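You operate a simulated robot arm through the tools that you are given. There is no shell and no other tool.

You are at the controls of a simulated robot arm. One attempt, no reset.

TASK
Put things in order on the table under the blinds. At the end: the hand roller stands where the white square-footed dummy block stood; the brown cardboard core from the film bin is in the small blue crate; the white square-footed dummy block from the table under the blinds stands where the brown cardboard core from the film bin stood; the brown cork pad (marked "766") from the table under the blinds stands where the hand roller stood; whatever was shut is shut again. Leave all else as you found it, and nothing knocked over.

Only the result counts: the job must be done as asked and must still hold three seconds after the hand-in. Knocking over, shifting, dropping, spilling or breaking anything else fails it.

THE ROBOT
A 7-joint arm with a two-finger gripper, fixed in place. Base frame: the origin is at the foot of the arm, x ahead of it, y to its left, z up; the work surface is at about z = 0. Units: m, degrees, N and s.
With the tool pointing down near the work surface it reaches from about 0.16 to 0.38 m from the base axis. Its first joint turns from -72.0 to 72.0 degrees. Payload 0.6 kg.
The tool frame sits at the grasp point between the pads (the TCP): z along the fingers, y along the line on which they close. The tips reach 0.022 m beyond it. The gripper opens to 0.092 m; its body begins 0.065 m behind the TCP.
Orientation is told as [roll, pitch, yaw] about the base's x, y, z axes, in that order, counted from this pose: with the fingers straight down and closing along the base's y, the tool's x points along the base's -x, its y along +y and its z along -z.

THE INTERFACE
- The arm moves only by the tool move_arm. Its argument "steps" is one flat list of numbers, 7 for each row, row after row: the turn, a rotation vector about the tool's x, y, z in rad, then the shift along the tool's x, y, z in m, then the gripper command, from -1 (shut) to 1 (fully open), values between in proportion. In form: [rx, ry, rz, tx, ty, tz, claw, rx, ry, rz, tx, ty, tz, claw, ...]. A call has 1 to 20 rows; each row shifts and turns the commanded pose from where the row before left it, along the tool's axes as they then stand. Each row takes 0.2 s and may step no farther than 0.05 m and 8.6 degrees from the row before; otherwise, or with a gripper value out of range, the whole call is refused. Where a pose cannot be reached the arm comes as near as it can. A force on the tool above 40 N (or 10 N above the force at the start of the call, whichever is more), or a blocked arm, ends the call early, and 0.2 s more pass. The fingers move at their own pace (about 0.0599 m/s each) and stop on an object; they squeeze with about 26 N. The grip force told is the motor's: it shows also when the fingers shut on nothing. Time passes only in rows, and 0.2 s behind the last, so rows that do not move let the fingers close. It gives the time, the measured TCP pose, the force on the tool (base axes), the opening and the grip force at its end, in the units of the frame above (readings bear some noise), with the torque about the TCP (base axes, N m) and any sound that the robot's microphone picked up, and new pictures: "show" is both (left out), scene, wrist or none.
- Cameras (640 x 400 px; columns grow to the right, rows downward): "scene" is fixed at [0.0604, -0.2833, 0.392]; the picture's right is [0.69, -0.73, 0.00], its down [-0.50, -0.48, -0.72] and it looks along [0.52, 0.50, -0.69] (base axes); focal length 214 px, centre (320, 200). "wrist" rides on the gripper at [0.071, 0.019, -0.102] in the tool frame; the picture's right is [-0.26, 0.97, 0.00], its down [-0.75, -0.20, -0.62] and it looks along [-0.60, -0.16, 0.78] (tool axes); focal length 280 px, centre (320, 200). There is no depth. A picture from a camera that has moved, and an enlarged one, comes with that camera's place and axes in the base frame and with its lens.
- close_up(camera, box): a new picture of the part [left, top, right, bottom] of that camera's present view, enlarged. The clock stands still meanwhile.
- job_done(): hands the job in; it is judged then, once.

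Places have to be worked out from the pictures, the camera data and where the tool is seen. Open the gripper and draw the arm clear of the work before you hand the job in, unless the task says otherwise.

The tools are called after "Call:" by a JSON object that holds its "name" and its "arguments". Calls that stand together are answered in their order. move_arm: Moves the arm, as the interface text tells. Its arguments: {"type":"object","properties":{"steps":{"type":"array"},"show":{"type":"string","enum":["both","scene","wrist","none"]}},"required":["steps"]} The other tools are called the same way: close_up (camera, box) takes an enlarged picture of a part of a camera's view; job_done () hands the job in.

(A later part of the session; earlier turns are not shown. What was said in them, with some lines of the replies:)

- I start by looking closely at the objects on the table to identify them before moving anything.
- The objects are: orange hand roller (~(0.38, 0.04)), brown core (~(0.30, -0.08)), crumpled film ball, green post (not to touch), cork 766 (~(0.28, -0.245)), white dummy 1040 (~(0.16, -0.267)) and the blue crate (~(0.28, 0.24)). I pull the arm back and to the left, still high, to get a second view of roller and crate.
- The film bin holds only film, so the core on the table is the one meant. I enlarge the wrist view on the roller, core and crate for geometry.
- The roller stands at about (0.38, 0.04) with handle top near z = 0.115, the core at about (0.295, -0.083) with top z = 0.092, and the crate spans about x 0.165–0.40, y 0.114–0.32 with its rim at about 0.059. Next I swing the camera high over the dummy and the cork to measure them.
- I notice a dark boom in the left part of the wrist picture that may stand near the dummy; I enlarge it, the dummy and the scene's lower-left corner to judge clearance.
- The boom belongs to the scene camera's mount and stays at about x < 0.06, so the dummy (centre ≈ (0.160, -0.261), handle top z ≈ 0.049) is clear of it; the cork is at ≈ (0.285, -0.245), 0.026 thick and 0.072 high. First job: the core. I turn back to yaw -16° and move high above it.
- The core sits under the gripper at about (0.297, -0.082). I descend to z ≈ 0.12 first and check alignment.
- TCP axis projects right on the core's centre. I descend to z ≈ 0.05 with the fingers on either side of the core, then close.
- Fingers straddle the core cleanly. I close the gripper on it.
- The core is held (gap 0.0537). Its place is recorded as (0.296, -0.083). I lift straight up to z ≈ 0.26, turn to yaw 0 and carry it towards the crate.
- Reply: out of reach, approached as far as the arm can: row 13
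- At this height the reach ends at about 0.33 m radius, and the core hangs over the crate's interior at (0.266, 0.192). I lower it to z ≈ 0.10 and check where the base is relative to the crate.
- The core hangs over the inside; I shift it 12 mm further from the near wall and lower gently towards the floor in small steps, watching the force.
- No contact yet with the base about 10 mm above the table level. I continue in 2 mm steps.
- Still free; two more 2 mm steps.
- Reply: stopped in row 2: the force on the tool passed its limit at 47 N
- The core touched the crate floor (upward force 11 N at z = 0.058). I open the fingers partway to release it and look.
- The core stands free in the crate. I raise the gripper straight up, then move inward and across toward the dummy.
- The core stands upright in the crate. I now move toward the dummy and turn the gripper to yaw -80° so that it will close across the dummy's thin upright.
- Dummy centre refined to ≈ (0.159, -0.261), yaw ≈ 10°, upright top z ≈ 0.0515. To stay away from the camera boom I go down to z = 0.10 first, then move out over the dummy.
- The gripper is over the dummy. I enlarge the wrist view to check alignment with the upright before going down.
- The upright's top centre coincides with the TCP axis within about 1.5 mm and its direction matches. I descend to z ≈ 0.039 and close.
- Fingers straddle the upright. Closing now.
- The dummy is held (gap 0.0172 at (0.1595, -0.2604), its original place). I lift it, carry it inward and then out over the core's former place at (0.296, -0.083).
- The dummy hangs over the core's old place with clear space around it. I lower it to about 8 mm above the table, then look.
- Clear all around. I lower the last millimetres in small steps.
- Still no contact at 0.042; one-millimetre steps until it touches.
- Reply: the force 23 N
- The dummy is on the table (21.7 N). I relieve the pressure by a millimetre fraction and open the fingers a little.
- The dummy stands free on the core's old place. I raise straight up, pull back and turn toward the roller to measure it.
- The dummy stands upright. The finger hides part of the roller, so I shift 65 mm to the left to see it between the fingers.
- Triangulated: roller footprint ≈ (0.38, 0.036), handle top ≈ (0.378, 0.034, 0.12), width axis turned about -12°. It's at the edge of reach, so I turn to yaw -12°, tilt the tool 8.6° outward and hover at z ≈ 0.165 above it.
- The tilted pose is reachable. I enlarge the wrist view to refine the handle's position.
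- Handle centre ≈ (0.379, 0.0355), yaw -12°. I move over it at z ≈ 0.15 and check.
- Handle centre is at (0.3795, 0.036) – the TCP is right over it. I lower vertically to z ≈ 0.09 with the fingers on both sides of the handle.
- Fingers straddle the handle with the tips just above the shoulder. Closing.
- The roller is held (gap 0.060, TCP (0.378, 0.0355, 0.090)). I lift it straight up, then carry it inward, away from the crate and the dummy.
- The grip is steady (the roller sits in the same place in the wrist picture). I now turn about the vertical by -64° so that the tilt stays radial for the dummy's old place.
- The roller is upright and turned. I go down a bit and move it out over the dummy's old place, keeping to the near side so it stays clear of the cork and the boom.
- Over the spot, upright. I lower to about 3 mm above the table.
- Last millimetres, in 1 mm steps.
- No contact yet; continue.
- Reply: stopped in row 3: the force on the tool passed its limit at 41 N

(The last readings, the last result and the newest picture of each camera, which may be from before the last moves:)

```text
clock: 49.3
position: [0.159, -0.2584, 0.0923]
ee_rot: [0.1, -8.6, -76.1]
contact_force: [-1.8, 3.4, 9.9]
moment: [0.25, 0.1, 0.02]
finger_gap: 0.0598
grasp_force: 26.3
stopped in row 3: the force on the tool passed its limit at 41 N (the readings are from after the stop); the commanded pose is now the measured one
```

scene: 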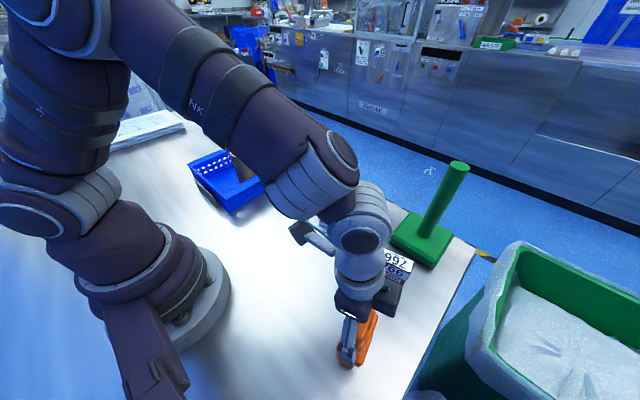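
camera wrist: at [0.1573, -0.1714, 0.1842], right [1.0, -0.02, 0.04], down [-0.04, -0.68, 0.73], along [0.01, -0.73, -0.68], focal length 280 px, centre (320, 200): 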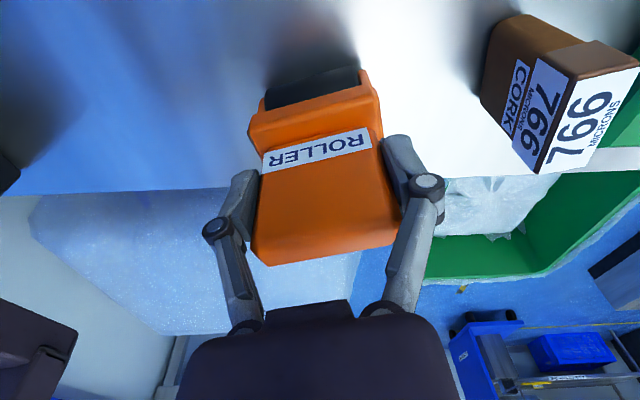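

Contact with the table (z = 0.0923). I open slowly in small increments so the roller settles gently.

Call:
{"name": "move_arm", "arguments": {"steps": [0, 0, 0, 0, 0, 0, 0.3, 0, 0, 0, 0, 0, 0, 0.33, 0, 0, 0, 0, 0, 0, 0.36, 0, 0, 0, 0, 0, 0, 0.4, 0, 0, 0, 0, 0, 0, 0.45, 0, 0, 0, 0, 0, 0, 0.5, 0, 0, 0, 0, 0, 0, 0.5]}}

Call:
{"name": "close_up", "arguments": {"camera": "scene", "box": [260, 220, 460, 400]}}

Call:
{"name": "close_up", "arguments": {"camera": "wrist", "box": [200, 40, 460, 300]}}

```text
clock: 50.9
position: [0.1602, -0.2599, 0.0914]
ee_rot: [0.2, -8.7, -76.1]
contact_force: [-0.4, -0.4, -0.2]
moment: [0.02, 0.02, 0.02]
finger_gap: 0.0687
grasp_force: 0.0
camera wrist: at [0.1572, -0.1715, 0.1811], right [1.0, -0.02, 0.04], down [-0.04, -0.68, 0.73], along [0.01, -0.73, -0.68], focal length 280 px, centre (320, 200)
```

scene: 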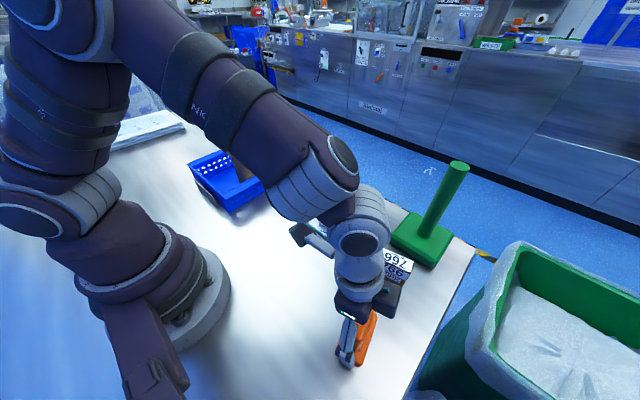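
wrist: 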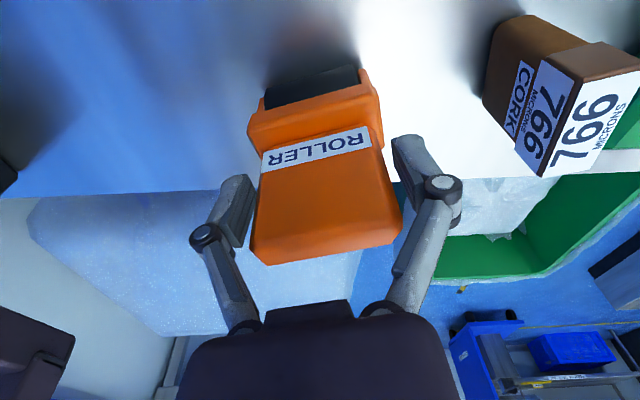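

```text
2.22 times, centred on (360, 310) of scene
camera zoom: at [0.0604, -0.2833, 0.392], right [0.69, -0.73, 0.0], down [-0.5, -0.48, -0.72], along [0.52, 0.5, -0.69], focal length 477 px, centre (231, -44)
```

zoom: 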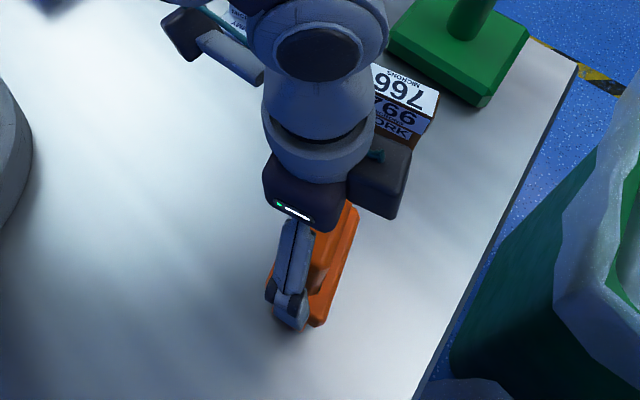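

```text
1.54 times, centred on (330, 170) of wrist
camera zoom: at [0.1572, -0.1715, 0.1811], right [1.0, -0.02, 0.04], down [-0.04, -0.68, 0.73], along [0.01, -0.73, -0.68], focal length 431 px, centre (305, 246)
```

zoom: 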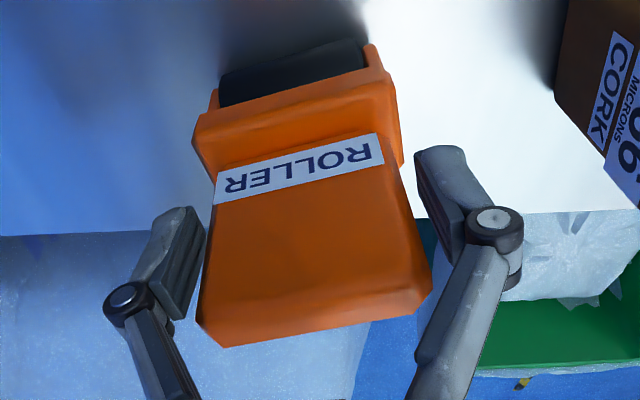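

The roller stands on its own. I open slightly more, raise the gripper vertically off the handle and check.

Call:
{"name": "move_arm", "arguments": {"steps": [0, 0, 0, 0, 0, 0, 0.65, 0, 0, 0, 0, 0, 0, 0.65, 0, 0, 0, -0.0022, 0, -0.0148, 0.65, 0, 0, 0, -0.0045, 0, -0.0297, 0.65, 0, 0, 0, -0.0067, 0, -0.0445, 0.65, 0, 0, 0, 0, 0, 0, 0.65]}}

Call:
{"name": "close_up", "arguments": {"camera": "scene", "box": [260, 220, 460, 400]}}

```text
clock: 52.3
position: [0.1594, -0.259, 0.1812]
ee_rot: [0.1, -8.6, -76.1]
contact_force: [0.0, -0.3, -0.3]
moment: [-0.03, 0.01, -0.04]
finger_gap: 0.0761
grasp_force: 0.1
camera wrist: at [0.1566, -0.1712, 0.2709], right [1.0, -0.02, 0.04], down [-0.04, -0.68, 0.73], along [0.01, -0.73, -0.68], focal length 280 px, centre (320, 200)
```

scene: 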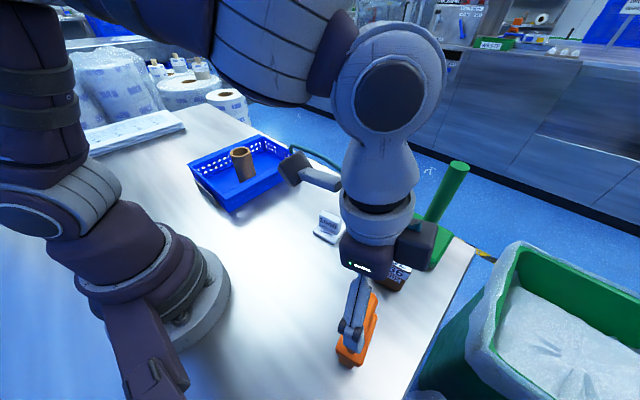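
wrist: 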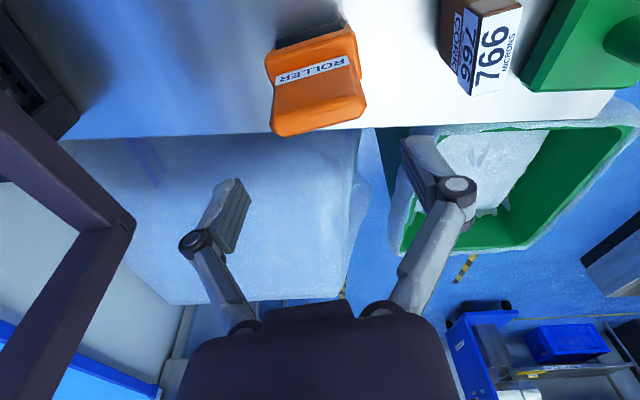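

```text
2.22 times, centred on (360, 310) of scene
camera zoom: at [0.0604, -0.2833, 0.392], right [0.69, -0.73, 0.0], down [-0.5, -0.48, -0.72], along [0.52, 0.5, -0.69], focal length 477 px, centre (231, -44)
```

zoom: 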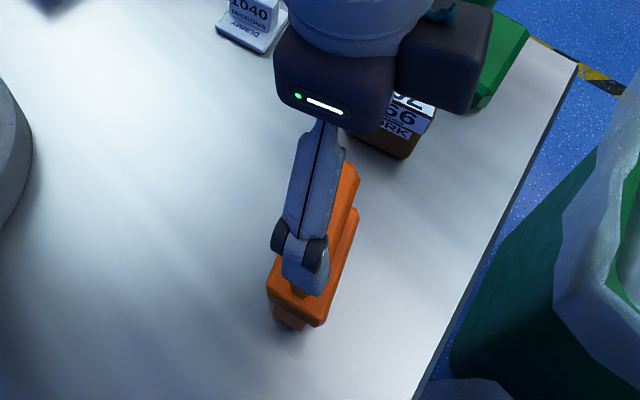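

The roller stands upright on the dummy's old place. I pull the gripper inward and across so that the cork is in clear view between the fingers.

Call:
{"name": "move_arm", "arguments": {"steps": [0, 0, 0, 0.0166, 0.0351, -0.0025, 0.3, 0, 0, 0, 0.0166, 0.0351, -0.0025, 0.3, 0, 0, 0, 0.0166, 0.0351, -0.0025, 0.3, 0, 0, 0, 0.0166, 0.0351, -0.0025, 0.3, 0, 0, 0, 0, 0, 0, 0.3]}}

Call:
{"name": "close_up", "arguments": {"camera": "wrist", "box": [220, 40, 460, 210]}}

Call:
{"name": "close_up", "arguments": {"camera": "scene", "box": [300, 220, 460, 400]}}

```text
clock: 53.5
position: [0.279, -0.1585, 0.1816]
ee_rot: [0.2, -8.6, -76.2]
contact_force: [0.0, -0.4, 0.1]
moment: [-0.01, 0.0, -0.01]
finger_gap: 0.0595
grasp_force: 0.0
camera wrist: at [0.2772, -0.0712, 0.2715], right [1.0, -0.02, 0.04], down [-0.04, -0.68, 0.73], along [0.01, -0.73, -0.68], focal length 280 px, centre (320, 200)
```

scene: 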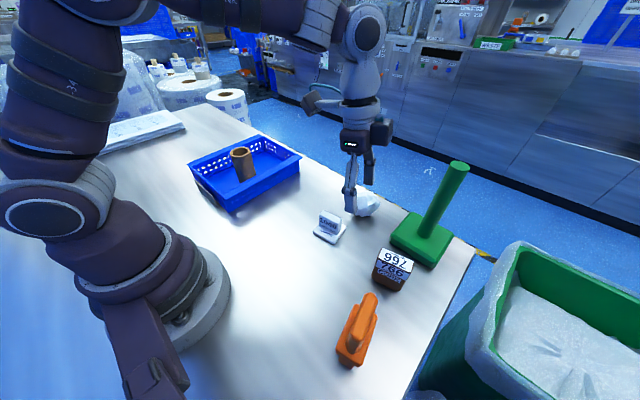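
wrist: 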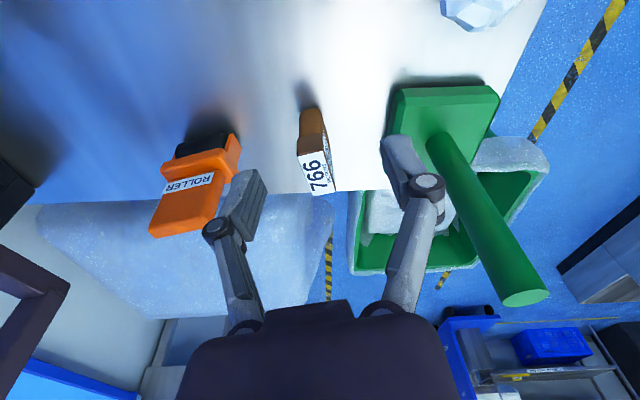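

```text
2.35 times, centred on (340, 125) of wrist
camera zoom: at [0.2772, -0.0712, 0.2715], right [1.0, -0.02, 0.04], down [-0.04, -0.68, 0.73], along [0.01, -0.73, -0.68], focal length 660 px, centre (273, 376)
```

zoom: 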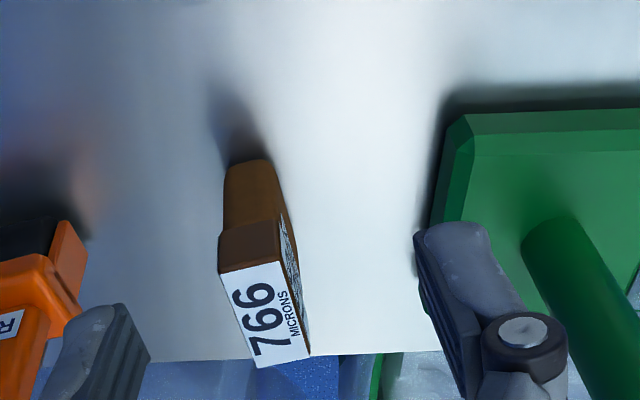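

```text
2.22 times, centred on (380, 310) of scene
camera zoom: at [0.0604, -0.2833, 0.392], right [0.69, -0.73, 0.0], down [-0.5, -0.48, -0.72], along [0.52, 0.5, -0.69], focal length 477 px, centre (187, -44)
```

zoom: 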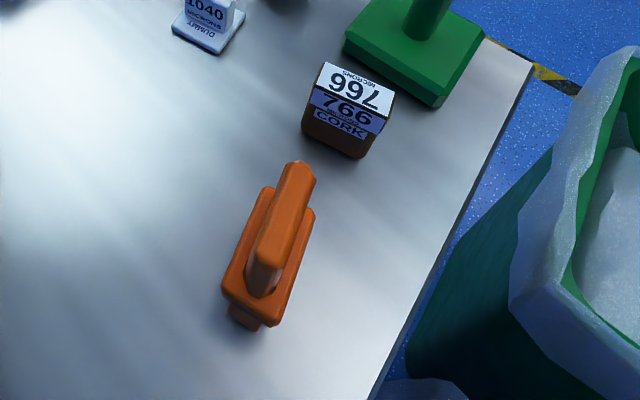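

Roller, dummy and core all stand. Combining both cameras, the cork's centre is ≈ (0.2795, -0.245), height ≈ 0.078, yaw ≈ 13°. I hover over it at z ≈ 0.13, TCP 8 mm inward of its centre to save reach later.

Call:
{"name": "move_arm", "arguments": {"steps": [0, 0, 0, -0.0338, -0.01, 0.0304, 0.3, 0, 0, 0, -0.0338, -0.01, 0.0304, 0.3, 0, 0, 0, 0, 0, 0, 0.3]}}

Call:
{"name": "close_up", "arguments": {"camera": "wrist", "box": [200, 40, 440, 240]}}

Call:
{"name": "close_up", "arguments": {"camera": "scene", "box": [320, 160, 480, 310]}}

```text
clock: 54.3
position: [0.2782, -0.2389, 0.1316]
ee_rot: [0.1, -8.5, -76.0]
contact_force: [-0.2, 0.0, -0.5]
moment: [-0.03, 0.02, 0.0]
finger_gap: 0.0596
grasp_force: 0.0
camera wrist: at [0.2754, -0.1513, 0.221], right [1.0, -0.02, 0.04], down [-0.04, -0.68, 0.73], along [0.01, -0.73, -0.68], focal length 280 px, centre (320, 200)
```

scene: 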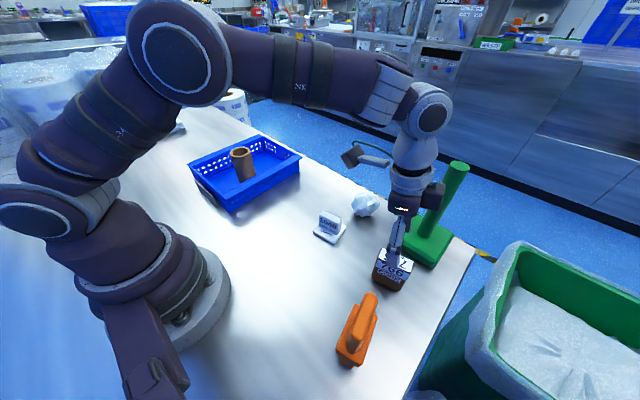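
wrist: 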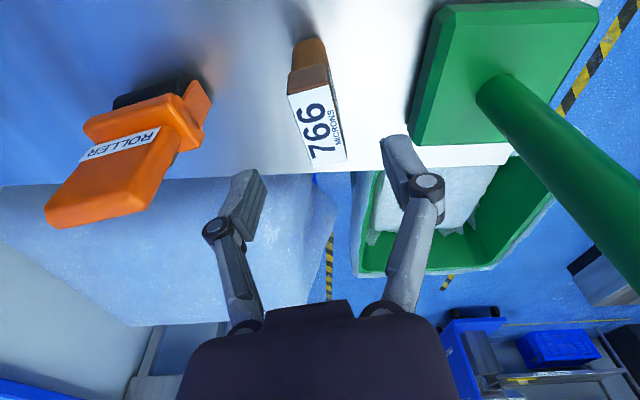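

```text
2.00 times, centred on (320, 140) of wrist
camera zoom: at [0.2754, -0.1513, 0.221], right [1.0, -0.02, 0.04], down [-0.04, -0.68, 0.73], along [0.01, -0.73, -0.68], focal length 561 px, centre (320, 320)
```

zoom: 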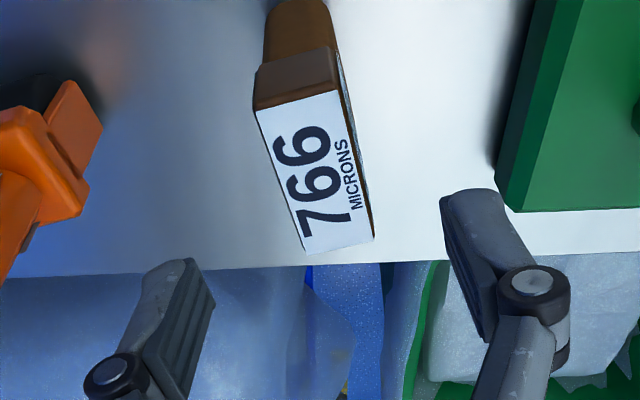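

```text
2.67 times, centred on (400, 235) of scene
camera zoom: at [0.0604, -0.2833, 0.392], right [0.69, -0.73, 0.0], down [-0.5, -0.48, -0.72], along [0.52, 0.5, -0.69], focal length 572 px, centre (107, 107)
```

zoom: 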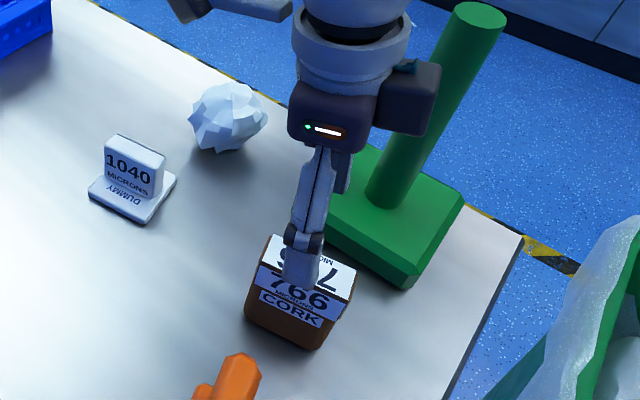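

Cork centre here ≈ (0.279, -0.2445), yaw 14° – aligned with the gripper; the green base starts at x ≈ 0.36, so the outer finger has about 35 mm. I descend vertically to z ≈ 0.052.

Call:
{"name": "move_arm", "arguments": {"steps": [0, 0, 0, 0.0048, 0, 0.0262, 0.3, 0, 0, 0, 0.0048, 0, 0.0262, 0.3, 0, 0, 0, 0.0048, 0, 0.0262, 0.3, 0, 0, 0, 0, 0, 0, 0.3]}}

Call:
{"name": "close_up", "arguments": {"camera": "wrist", "box": [200, 40, 440, 240]}}

Call:
{"name": "close_up", "arguments": {"camera": "scene", "box": [320, 160, 480, 310]}}

```text
clock: 55.3
position: [0.278, -0.2349, 0.0513]
ee_rot: [0.2, -8.5, -76.2]
contact_force: [1.1, -0.6, -0.4]
moment: [-0.01, 0.01, 0.01]
finger_gap: 0.0599
grasp_force: 0.1
camera wrist: at [0.2753, -0.148, 0.1415], right [1.0, -0.02, 0.04], down [-0.04, -0.68, 0.73], along [0.01, -0.73, -0.68], focal length 280 px, centre (320, 200)
```

scene: 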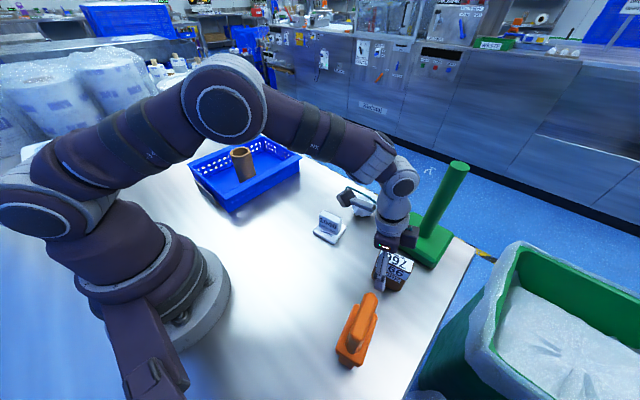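
wrist: 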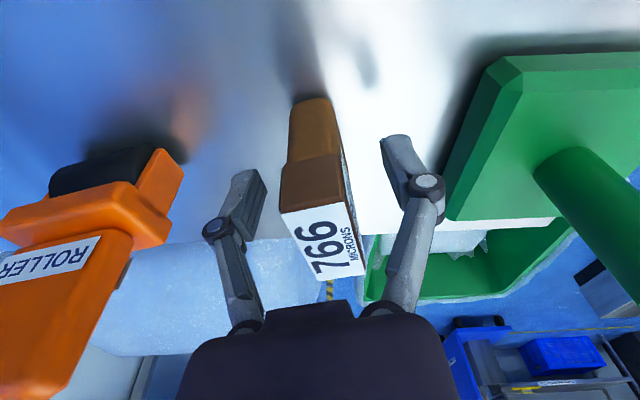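

```text
2.00 times, centred on (320, 140) of wrist
camera zoom: at [0.2753, -0.148, 0.1415], right [1.0, -0.02, 0.04], down [-0.04, -0.68, 0.73], along [0.01, -0.73, -0.68], focal length 561 px, centre (320, 320)
```

zoom: 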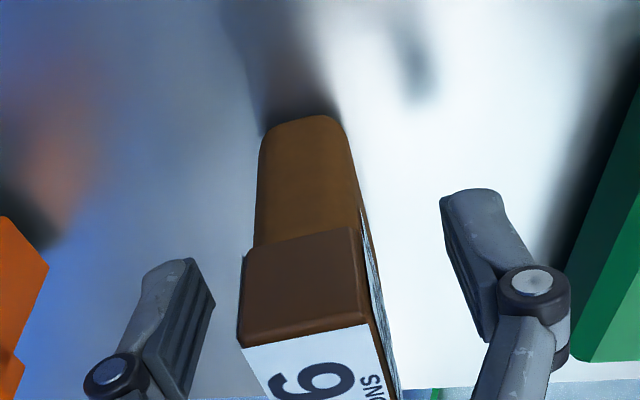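

```text
2.67 times, centred on (400, 235) of scene
camera zoom: at [0.0604, -0.2833, 0.392], right [0.69, -0.73, 0.0], down [-0.5, -0.48, -0.72], along [0.52, 0.5, -0.69], focal length 572 px, centre (107, 107)
```

zoom: 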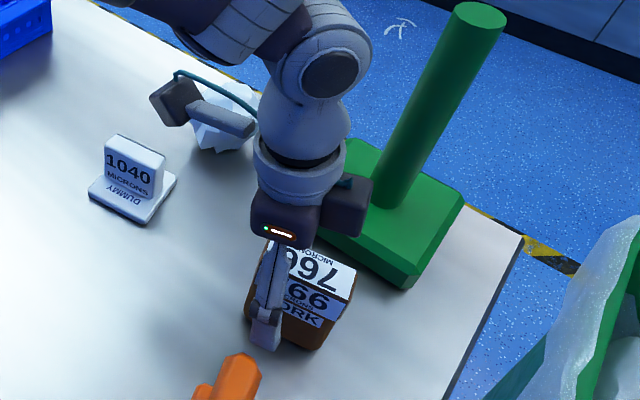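

Both fingers flank the cork's faces with space on either side. Closing.

Call:
{"name": "move_arm", "arguments": {"steps": [0, 0, 0, 0, 0, 0, -1, 0, 0, 0, 0, 0, 0, -1, 0, 0, 0, 0, 0, 0, -1, 0, 0, 0, 0, 0, 0, -1]}}

Call:
{"name": "close_up", "arguments": {"camera": "wrist", "box": [200, 60, 440, 260]}}

```text
clock: 56.3
position: [0.2774, -0.2352, 0.0508]
ee_rot: [0.2, -8.6, -76.1]
contact_force: [-1.0, 0.2, 0.8]
moment: [0.03, 0.03, 0.0]
finger_gap: 0.0234
grasp_force: 25.7
camera wrist: at [0.2753, -0.1479, 0.1417], right [1.0, -0.02, 0.04], down [-0.04, -0.68, 0.73], along [0.01, -0.73, -0.68], focal length 280 px, centre (320, 200)
```

scene: 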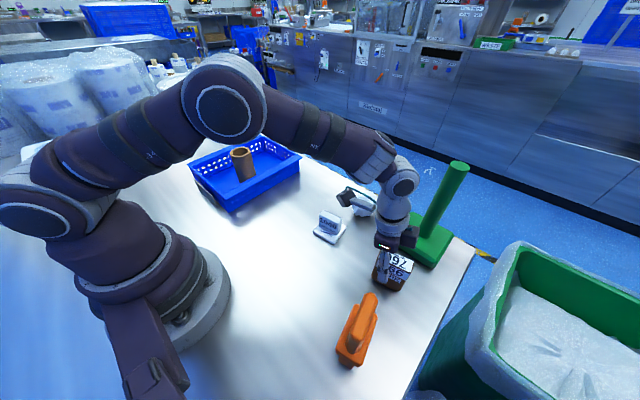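
wrist: 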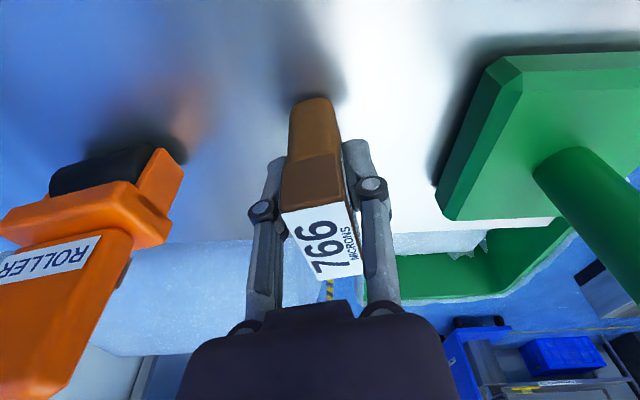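

```text
2.00 times, centred on (320, 160) of wrist
camera zoom: at [0.2753, -0.1479, 0.1417], right [1.0, -0.02, 0.04], down [-0.04, -0.68, 0.73], along [0.01, -0.73, -0.68], focal length 561 px, centre (320, 280)
```

zoom: 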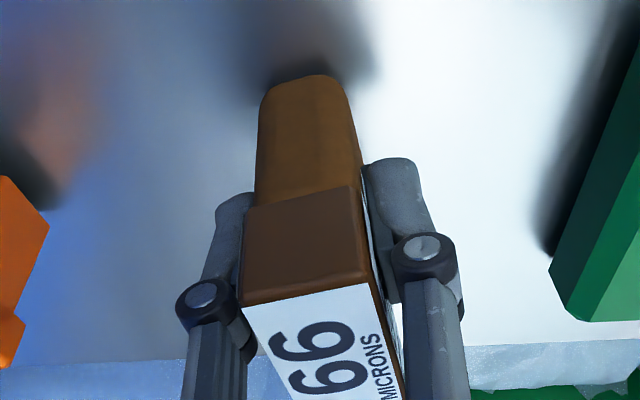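

The cork is held (gap 0.0234), its centre about 9 mm outward of the TCP. I lift it straight up and bring it inward, clear of the roller, dummy and green post.

Call:
{"name": "move_arm", "arguments": {"steps": [0, 0, 0, -0.0022, 0, -0.0148, -1, 0, 0, 0, -0.0067, 0, -0.0445, -1, 0, 0, 0, -0.0072, 0, -0.0475, -1, 0, 0, 0, 0.0408, -0.0094, -0.0095, -1, 0, 0, 0, 0.0408, -0.0094, -0.0095, -1, 0, 0, 0, 0.0408, -0.0094, -0.0095, -1, 0, 0, 0, 0, 0, 0, -1]}}

Call:
{"name": "close_up", "arguments": {"camera": "scene", "box": [230, 120, 480, 380]}}

```text
clock: 57.9
position: [0.2202, -0.1208, 0.1696]
ee_rot: [0.2, -8.6, -76.2]
contact_force: [0.2, -0.4, -1.1]
moment: [0.05, -0.04, 0.01]
finger_gap: 0.0233
grasp_force: 25.9
camera wrist: at [0.2173, -0.033, 0.2592], right [1.0, -0.02, 0.04], down [-0.04, -0.68, 0.73], along [0.02, -0.73, -0.68], focal length 280 px, centre (320, 200)
```

scene: 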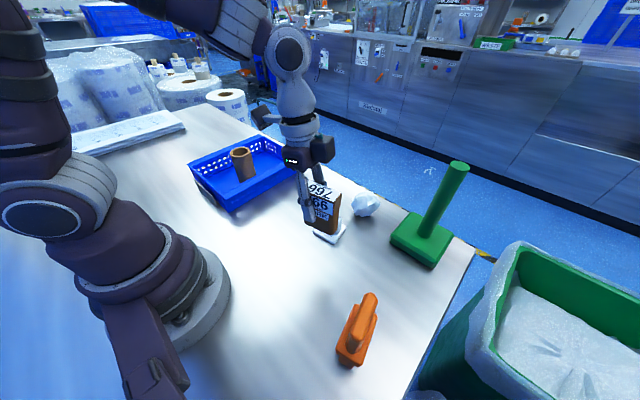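
wrist: 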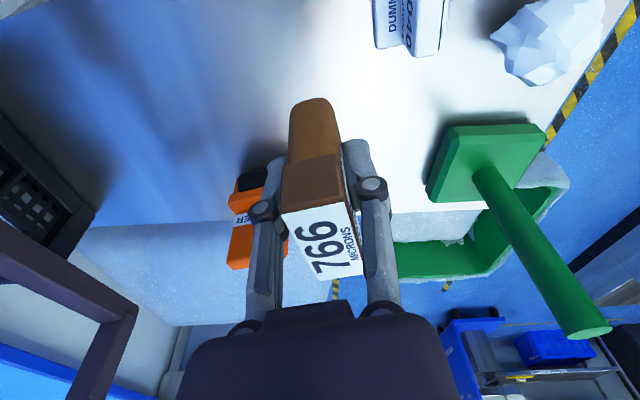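

```text
1.54 times, centred on (355, 250) of scene
camera zoom: at [0.0604, -0.2833, 0.392], right [0.69, -0.73, 0.0], down [-0.5, -0.48, -0.72], along [0.52, 0.5, -0.69], focal length 330 px, centre (266, 123)
```

zoom: 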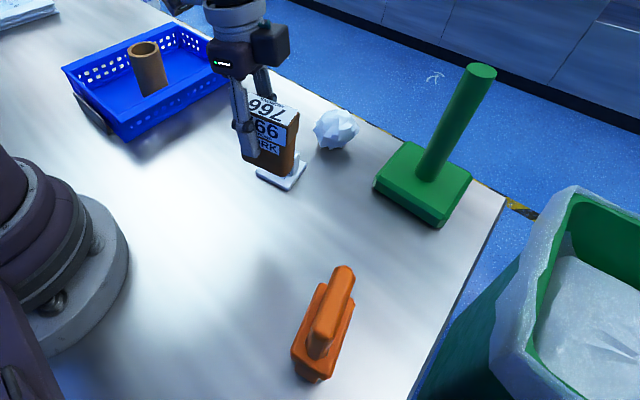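

The cork is upright in the grip and all else is untouched. I turn by +81.6° about the vertical so that the tilt is radial for the roller's old place.

Call:
{"name": "move_arm", "arguments": {"steps": [-0.0213, 0, -0.1408, 0, 0, 0, -1, -0.0213, 0, -0.1408, 0, 0, 0, -1, -0.0213, 0, -0.1408, 0, 0, 0, -1, -0.0213, 0, -0.1408, 0, 0, 0, -1, -0.0213, 0, -0.1408, 0, 0, 0, -1, -0.0213, 0, -0.1408, 0, 0, 0, -1, -0.0213, 0, -0.1408, 0, 0, 0, -1, -0.0213, 0, -0.1408, 0, 0, 0, -1, -0.0213, 0, -0.1408, 0, 0, 0, -1, -0.0213, 0, -0.1408, 0, 0, 0, -1, 0, 0, 0, 0, 0, 0, -1]}}

```text
clock: 60.3
position: [0.2204, -0.1215, 0.1693]
ee_rot: [-0.1, -8.8, 5.7]
contact_force: [-0.5, 0.4, -2.0]
moment: [0.01, -0.01, 0.01]
finger_gap: 0.0236
grasp_force: 26.1
camera wrist: at [0.1329, -0.1106, 0.2591], right [0.16, 0.99, 0.04], down [0.67, -0.14, 0.73], along [0.73, -0.09, -0.68], focal length 280 px, centre (320, 200)
```

scene: 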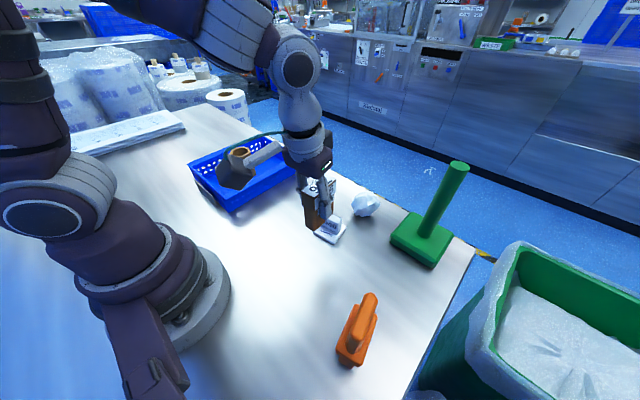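
wrist: 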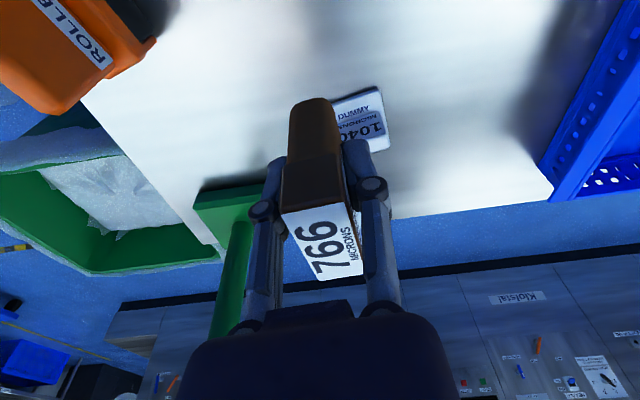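

I carry it to the left at height, then out toward the roller's old place, stopping short to look.

Call:
{"name": "move_arm", "arguments": {"steps": [0, 0, 0, -0.0085, 0.0372, 0.0013, -1, 0, 0, 0, -0.0085, 0.0372, 0.0013, -1, 0, 0, 0, -0.0085, 0.0372, 0.0013, -1, 0, 0, 0, -0.0085, 0.0372, 0.0013, -1, 0, 0, 0, -0.0336, -0.0019, 0.0119, -1, 0, 0, 0, -0.0336, -0.0019, 0.0119, -1, 0, 0, 0, -0.0336, -0.0019, 0.0119, -1, 0, 0, 0, 0, 0, 0, -1]}}

Call:
{"name": "close_up", "arguments": {"camera": "scene", "box": [230, 80, 430, 250]}}

```text
clock: 62.1
position: [0.3447, 0.0341, 0.1501]
ee_rot: [0.1, -8.7, 5.6]
contact_force: [-0.5, -0.1, -1.3]
moment: [0.04, -0.02, -0.01]
finger_gap: 0.0233
grasp_force: 25.6
camera wrist: at [0.2578, 0.0458, 0.2397], right [0.16, 0.99, 0.04], down [0.67, -0.14, 0.73], along [0.73, -0.09, -0.68], focal length 280 px, centre (320, 200)
```

scene: 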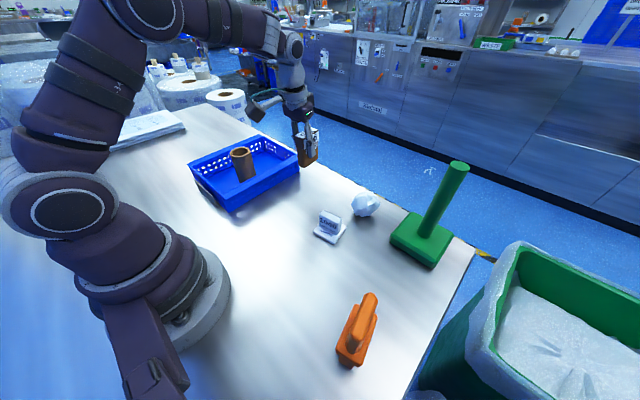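
wrist: 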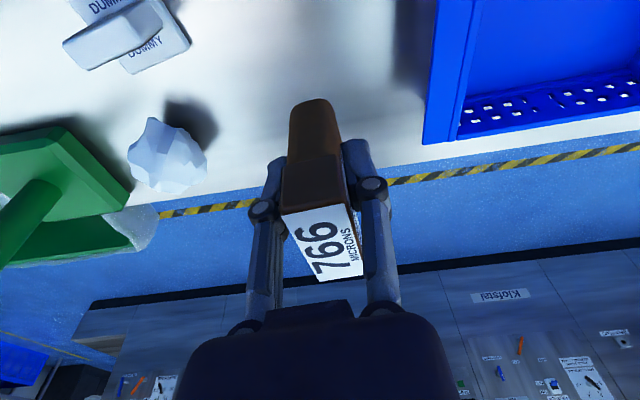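

```text
2.35 times, centred on (330, 165) of scene
camera zoom: at [0.0604, -0.2833, 0.392], right [0.69, -0.73, 0.0], down [-0.5, -0.48, -0.72], along [0.52, 0.5, -0.69], focal length 505 px, centre (296, 282)
```

zoom: 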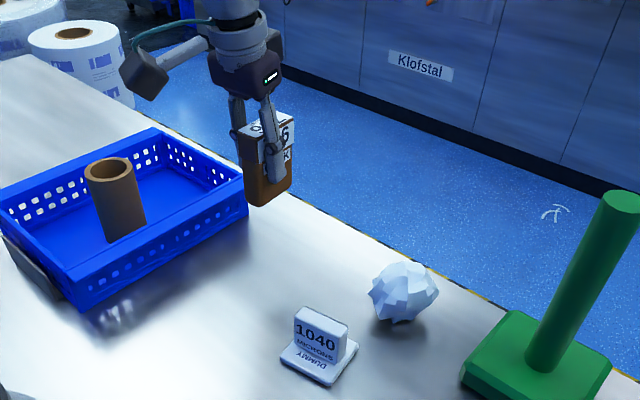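

Clear of the crate and the film ball. I lower the cork toward TCP (0.3716, 0.035), to about 9 mm above the table.

Call:
{"name": "move_arm", "arguments": {"steps": [0, 0, 0, -0.0043, -0.0005, 0.031, -1, 0, 0, 0, -0.0043, -0.0005, 0.031, -1, 0, 0, 0, -0.0043, -0.0005, 0.031, -1, 0, 0, 0, 0, 0, 0, -1]}}

Call:
{"name": "close_up", "arguments": {"camera": "scene", "box": [230, 100, 430, 250]}}

```text
clock: 63.1
position: [0.3711, 0.0363, 0.0589]
ee_rot: [0.0, -8.8, 5.6]
contact_force: [0.6, 0.1, -1.1]
moment: [-0.01, 0.0, -0.02]
finger_gap: 0.0233
grasp_force: 26.0
camera wrist: at [0.2843, 0.047, 0.1494], right [0.16, 0.99, 0.04], down [0.67, -0.14, 0.73], along [0.73, -0.09, -0.68], focal length 280 px, centre (320, 200)
```

scene: 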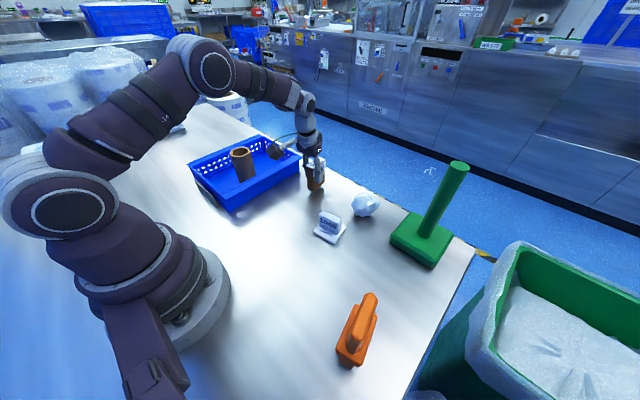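
wrist: 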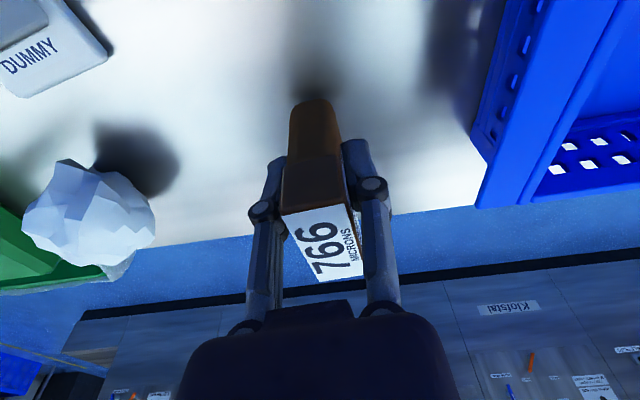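

```text
2.67 times, centred on (330, 175) of scene
camera zoom: at [0.0604, -0.2833, 0.392], right [0.69, -0.73, 0.0], down [-0.5, -0.48, -0.72], along [0.52, 0.5, -0.69], focal length 572 px, centre (293, 267)
```

zoom: 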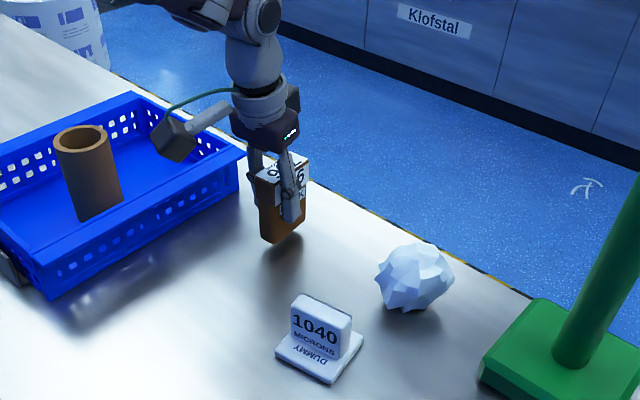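

The cork's centre is now over ≈ (0.3805, 0.037). I lower the last millimetres gently.

Call:
{"name": "move_arm", "arguments": {"steps": [0, 0, 0, 0.0006, 0, 0.00395, -1, 0, 0, 0, 0.0003, 0, 0.002, -1, 0, 0, 0, 0, 0, 0, -1], "show": "none"}}

```text
clock: 63.9
position: [0.3714, 0.0359, 0.0528]
ee_rot: [0.0, -8.7, 5.6]
contact_force: [-0.1, -0.3, -1.5]
moment: [-0.01, 0.01, -0.02]
finger_gap: 0.0235
grasp_force: 26.4
```

Still free at 0.0528; 1 mm steps now.

Call:
{"name": "move_arm", "arguments": {"steps": [0, 0, 0, 0.00015, 0, 0.001, -1, 0, 0, 0, 0.00015, 0, 0.001, -1, 0, 0, 0, 0, 0, 0, -1], "show": "none"}}

```text
clock: 64.7
position: [0.3713, 0.0352, 0.0517]
ee_rot: [0.0, -8.7, 5.6]
contact_force: [0.0, -0.1, 1.2]
moment: [0.0, 0.06, -0.01]
finger_gap: 0.0235
grasp_force: 26.2
```

First light touch (+1 N); one more half-millimetre pair.

Call:
{"name": "move_arm", "arguments": {"steps": [0, 0, 0, 0.0001, 0, 0.0006, -1, 0, 0, 0, 0, 0, 0, -1], "show": "none"}}

```text
clock: 65.3
position: [0.3719, 0.036, 0.0516]
ee_rot: [0.0, -8.8, 5.5]
contact_force: [-6.2, -1.0, 18.6]
moment: [-0.03, 0.42, -0.02]
finger_gap: 0.0236
grasp_force: 25.9
```

The cork is on the table (18.6 N). I open slowly to let it settle.

Call:
{"name": "move_arm", "arguments": {"steps": [0, 0, 0, 0, 0, 0, -0.48, 0, 0, 0, 0, 0, 0, -0.45, 0, 0, 0, 0, 0, 0, -0.4, 0, 0, 0, 0, 0, 0, -0.3, 0, 0, 0, 0, 0, 0, -0.15, 0, 0, 0, 0, 0, 0, -0.1, 0, 0, 0, 0, 0, 0, -0.1]}}

Call:
{"name": "close_up", "arguments": {"camera": "scene", "box": [230, 100, 430, 250]}}

Call:
{"name": "close_up", "arguments": {"camera": "wrist", "box": [200, 60, 440, 300]}}

```text
clock: 66.9
position: [0.3724, 0.0358, 0.0514]
ee_rot: [-0.1, -8.7, 5.6]
contact_force: [0.0, -0.4, -1.2]
moment: [-0.03, 0.01, 0.03]
finger_gap: 0.0414
grasp_force: 0.0
camera wrist: at [0.2849, 0.047, 0.1406], right [0.16, 0.99, 0.04], down [0.67, -0.14, 0.73], along [0.73, -0.09, -0.68], focal length 280 px, centre (320, 200)
```

scene: 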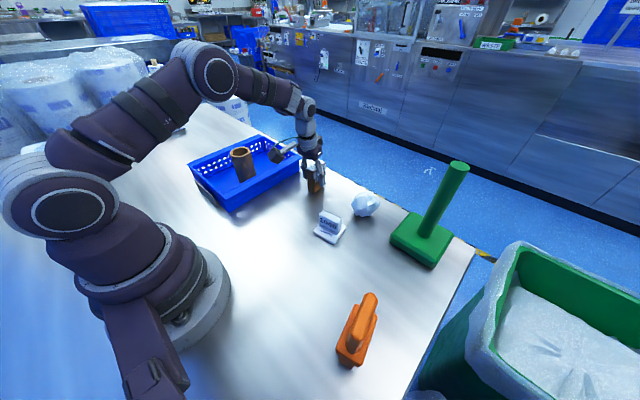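
wrist: 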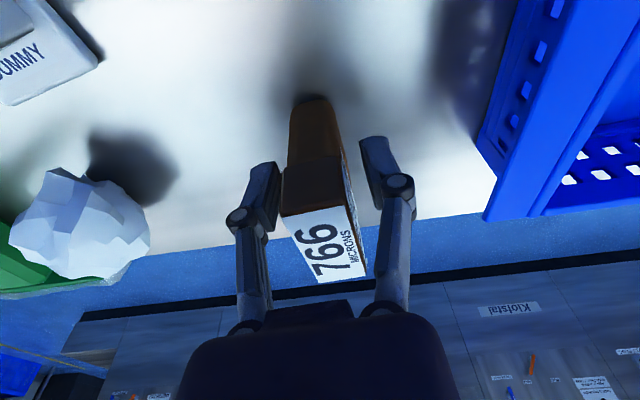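

```text
2.67 times, centred on (330, 175) of scene
camera zoom: at [0.0604, -0.2833, 0.392], right [0.69, -0.73, 0.0], down [-0.5, -0.48, -0.72], along [0.52, 0.5, -0.69], focal length 572 px, centre (293, 267)
```

zoom: 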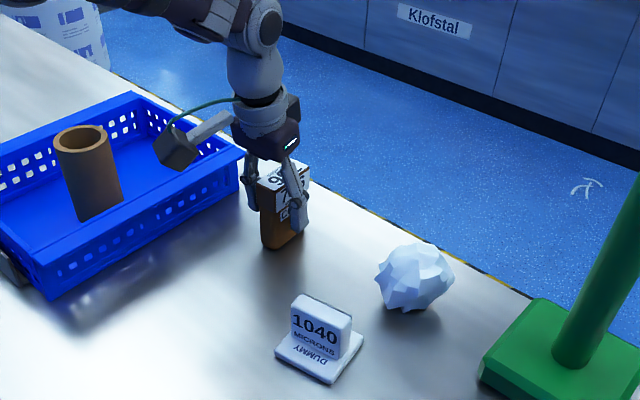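

```text
1.67 times, centred on (320, 180) of wrist
camera zoom: at [0.2849, 0.047, 0.1406], right [0.16, 0.99, 0.04], down [0.67, -0.14, 0.73], along [0.73, -0.09, -0.68], focal length 467 px, centre (320, 233)
```

zoom: 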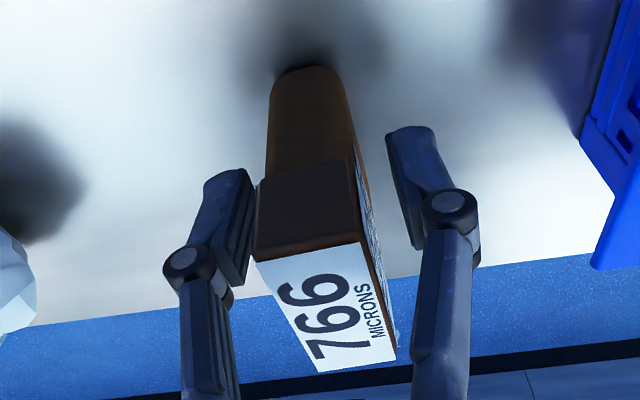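

The cork stands free. I open a little more, raise vertically off it, and pull back to check everything.

Call:
{"name": "move_arm", "arguments": {"steps": [0, 0, 0, 0, 0, 0, 0.15, 0, 0, 0, 0, 0, 0, 0.15, 0, 0, 0, -0.0023, 0, -0.0148, 0.15, 0, 0, 0, -0.0046, 0, -0.0297, 0.15, 0, 0, 0, -0.0068, 0, -0.0445, 0.15, 0, 0, 0, 0, 0, 0, 0.15]}}

Call:
{"name": "close_up", "arguments": {"camera": "scene", "box": [230, 100, 430, 250]}}

```text
clock: 68.3
position: [0.3713, 0.0371, 0.1407]
ee_rot: [0.0, -8.8, 5.5]
contact_force: [0.1, 0.5, -0.4]
moment: [-0.01, 0.01, 0.02]
finger_gap: 0.0532
grasp_force: 0.1
camera wrist: at [0.2844, 0.0485, 0.2308], right [0.16, 0.99, 0.04], down [0.67, -0.14, 0.73], along [0.73, -0.09, -0.68], focal length 280 px, centre (320, 200)
```

scene: 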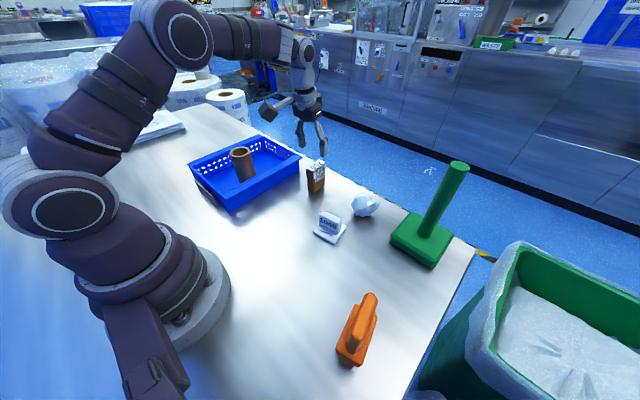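
wrist: 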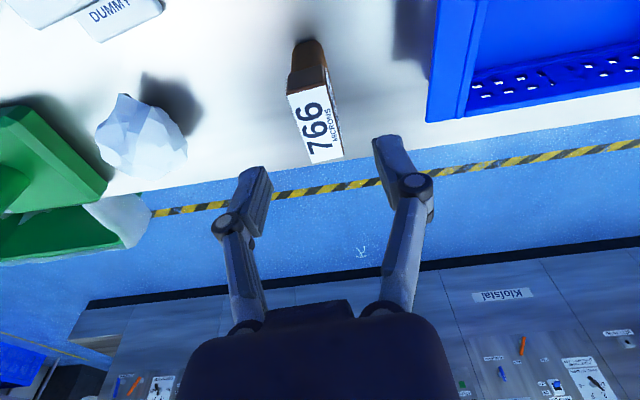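

```text
2.67 times, centred on (330, 175) of scene
camera zoom: at [0.0604, -0.2833, 0.392], right [0.69, -0.73, 0.0], down [-0.5, -0.48, -0.72], along [0.52, 0.5, -0.69], focal length 572 px, centre (293, 267)
```

zoom: 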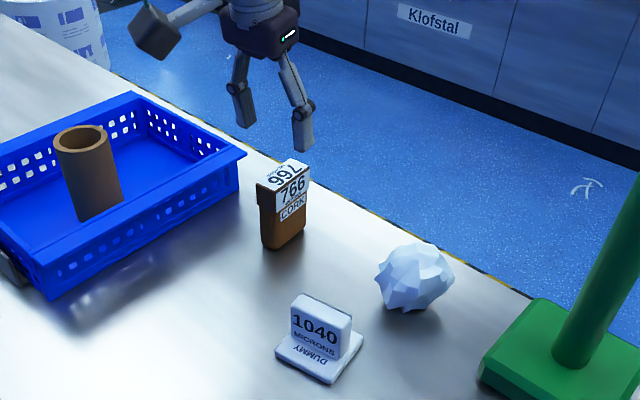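

All four objects stand where asked. I open the gripper and draw the arm back and up, removing the tilt, then take a final look.

Call:
{"name": "move_arm", "arguments": {"steps": [0, 0, 0, 0, 0, -0.03, 0.15, 0, 0, 0, 0.0294, -0.0043, -0.0167, 0.15, 0, 0, 0, 0.0294, -0.0043, -0.0167, 0.5, 0, 0, 0, 0.0294, -0.0043, -0.0167, 1, 0, 0, 0, 0.0294, -0.0043, -0.0167, 1, 0, 0, 0, 0.0294, -0.0043, -0.0167, 1, 0, 0.1495, 0, 0, 0, 0, 1, 0, 0, 0, 0, 0, 0, 1, 0, 0, 0, 0, 0, 0, 1]}}

Call:
{"name": "close_up", "arguments": {"camera": "scene", "box": [170, 100, 480, 380]}}

Call:
{"name": "close_up", "arguments": {"camera": "scene", "box": [310, 260, 430, 400]}}

```text
clock: 70.3
position: [0.213, -0.0006, 0.2303]
ee_rot: [0.0, -0.1, 5.6]
contact_force: [0.4, -0.4, 0.4]
moment: [0.0, 0.0, -0.04]
finger_gap: 0.092
grasp_force: 0.0
camera wrist: at [0.1398, 0.011, 0.3317], right [0.17, 0.99, 0.0], down [0.77, -0.13, 0.63], along [0.62, -0.1, -0.78], focal length 280 px, centre (320, 200)
```

scene: 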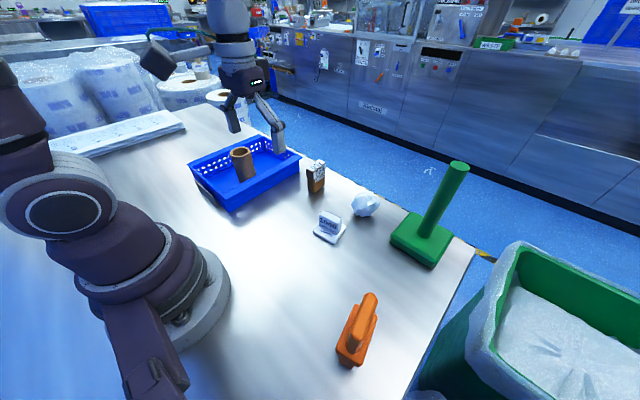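
wrist: 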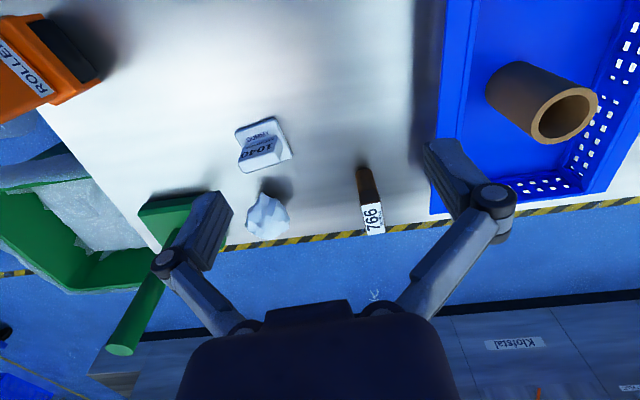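

```text
1.43 times, centred on (325, 240) of scene
camera zoom: at [0.0604, -0.2833, 0.392], right [0.69, -0.73, 0.0], down [-0.5, -0.48, -0.72], along [0.52, 0.5, -0.69], focal length 306 px, centre (313, 143)
```

zoom: 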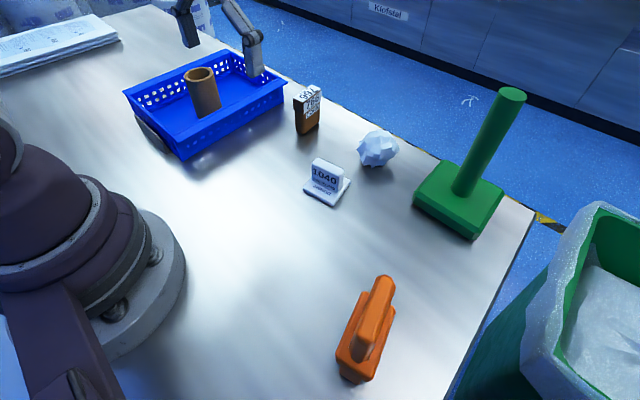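

```text
2.86 times, centred on (370, 330) of scene
camera zoom: at [0.0604, -0.2833, 0.392], right [0.69, -0.73, 0.0], down [-0.5, -0.48, -0.72], along [0.52, 0.5, -0.69], focal length 613 px, centre (177, -171)
```

zoom: 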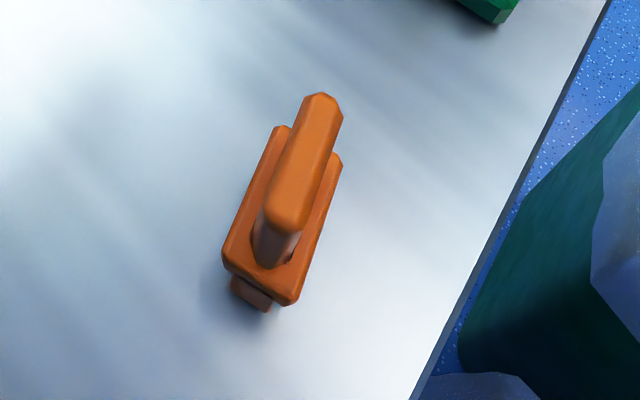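

The final pictures show it all in place. The core stands in the crate, the dummy is on the core's old spot, the roller is on the dummy's, and cork 766 is on the roller's. The crate, film ball and green post have not moved, nothing was opened along the way, and the gripper is open and clear. I hand the job in.

Call:
{"name": "job_done", "arguments": {}}

```text
The job is handed in.
```

The job is handed in, with all four objects where you asked. The verdict has not come back to me.

| Object | Now at | Placement |
|---|---|---|
| Brown cardboard core | In the small blue crate | Standing upright |
| White dummy block | The core's old spot, about (0.296, -0.083) | Within a few millimetres |
| Hand roller | The dummy's old spot, about (0.160, -0.261) | Within a few millimetres |
| Cork pad 766 | The roller's old spot, about (0.379, 0.037) | Within a few millimetres |

- **Orientation:** The roller and the cork are turned compared with how they stood before. The roller is turned about 64° and the cork about 82°. The task gave no facing, so I chose what the arm could reach.
- **Upright check:** In the last pictures all four objects stand upright. The roller's handle reads a few degrees off vertical, which is within my measuring error.
- **Everything else:** The crate, film ball and green post look unmoved. I opened nothing, so there was nothing to shut again.
- **Arm:** It is drawn back above the table with the gripper open.
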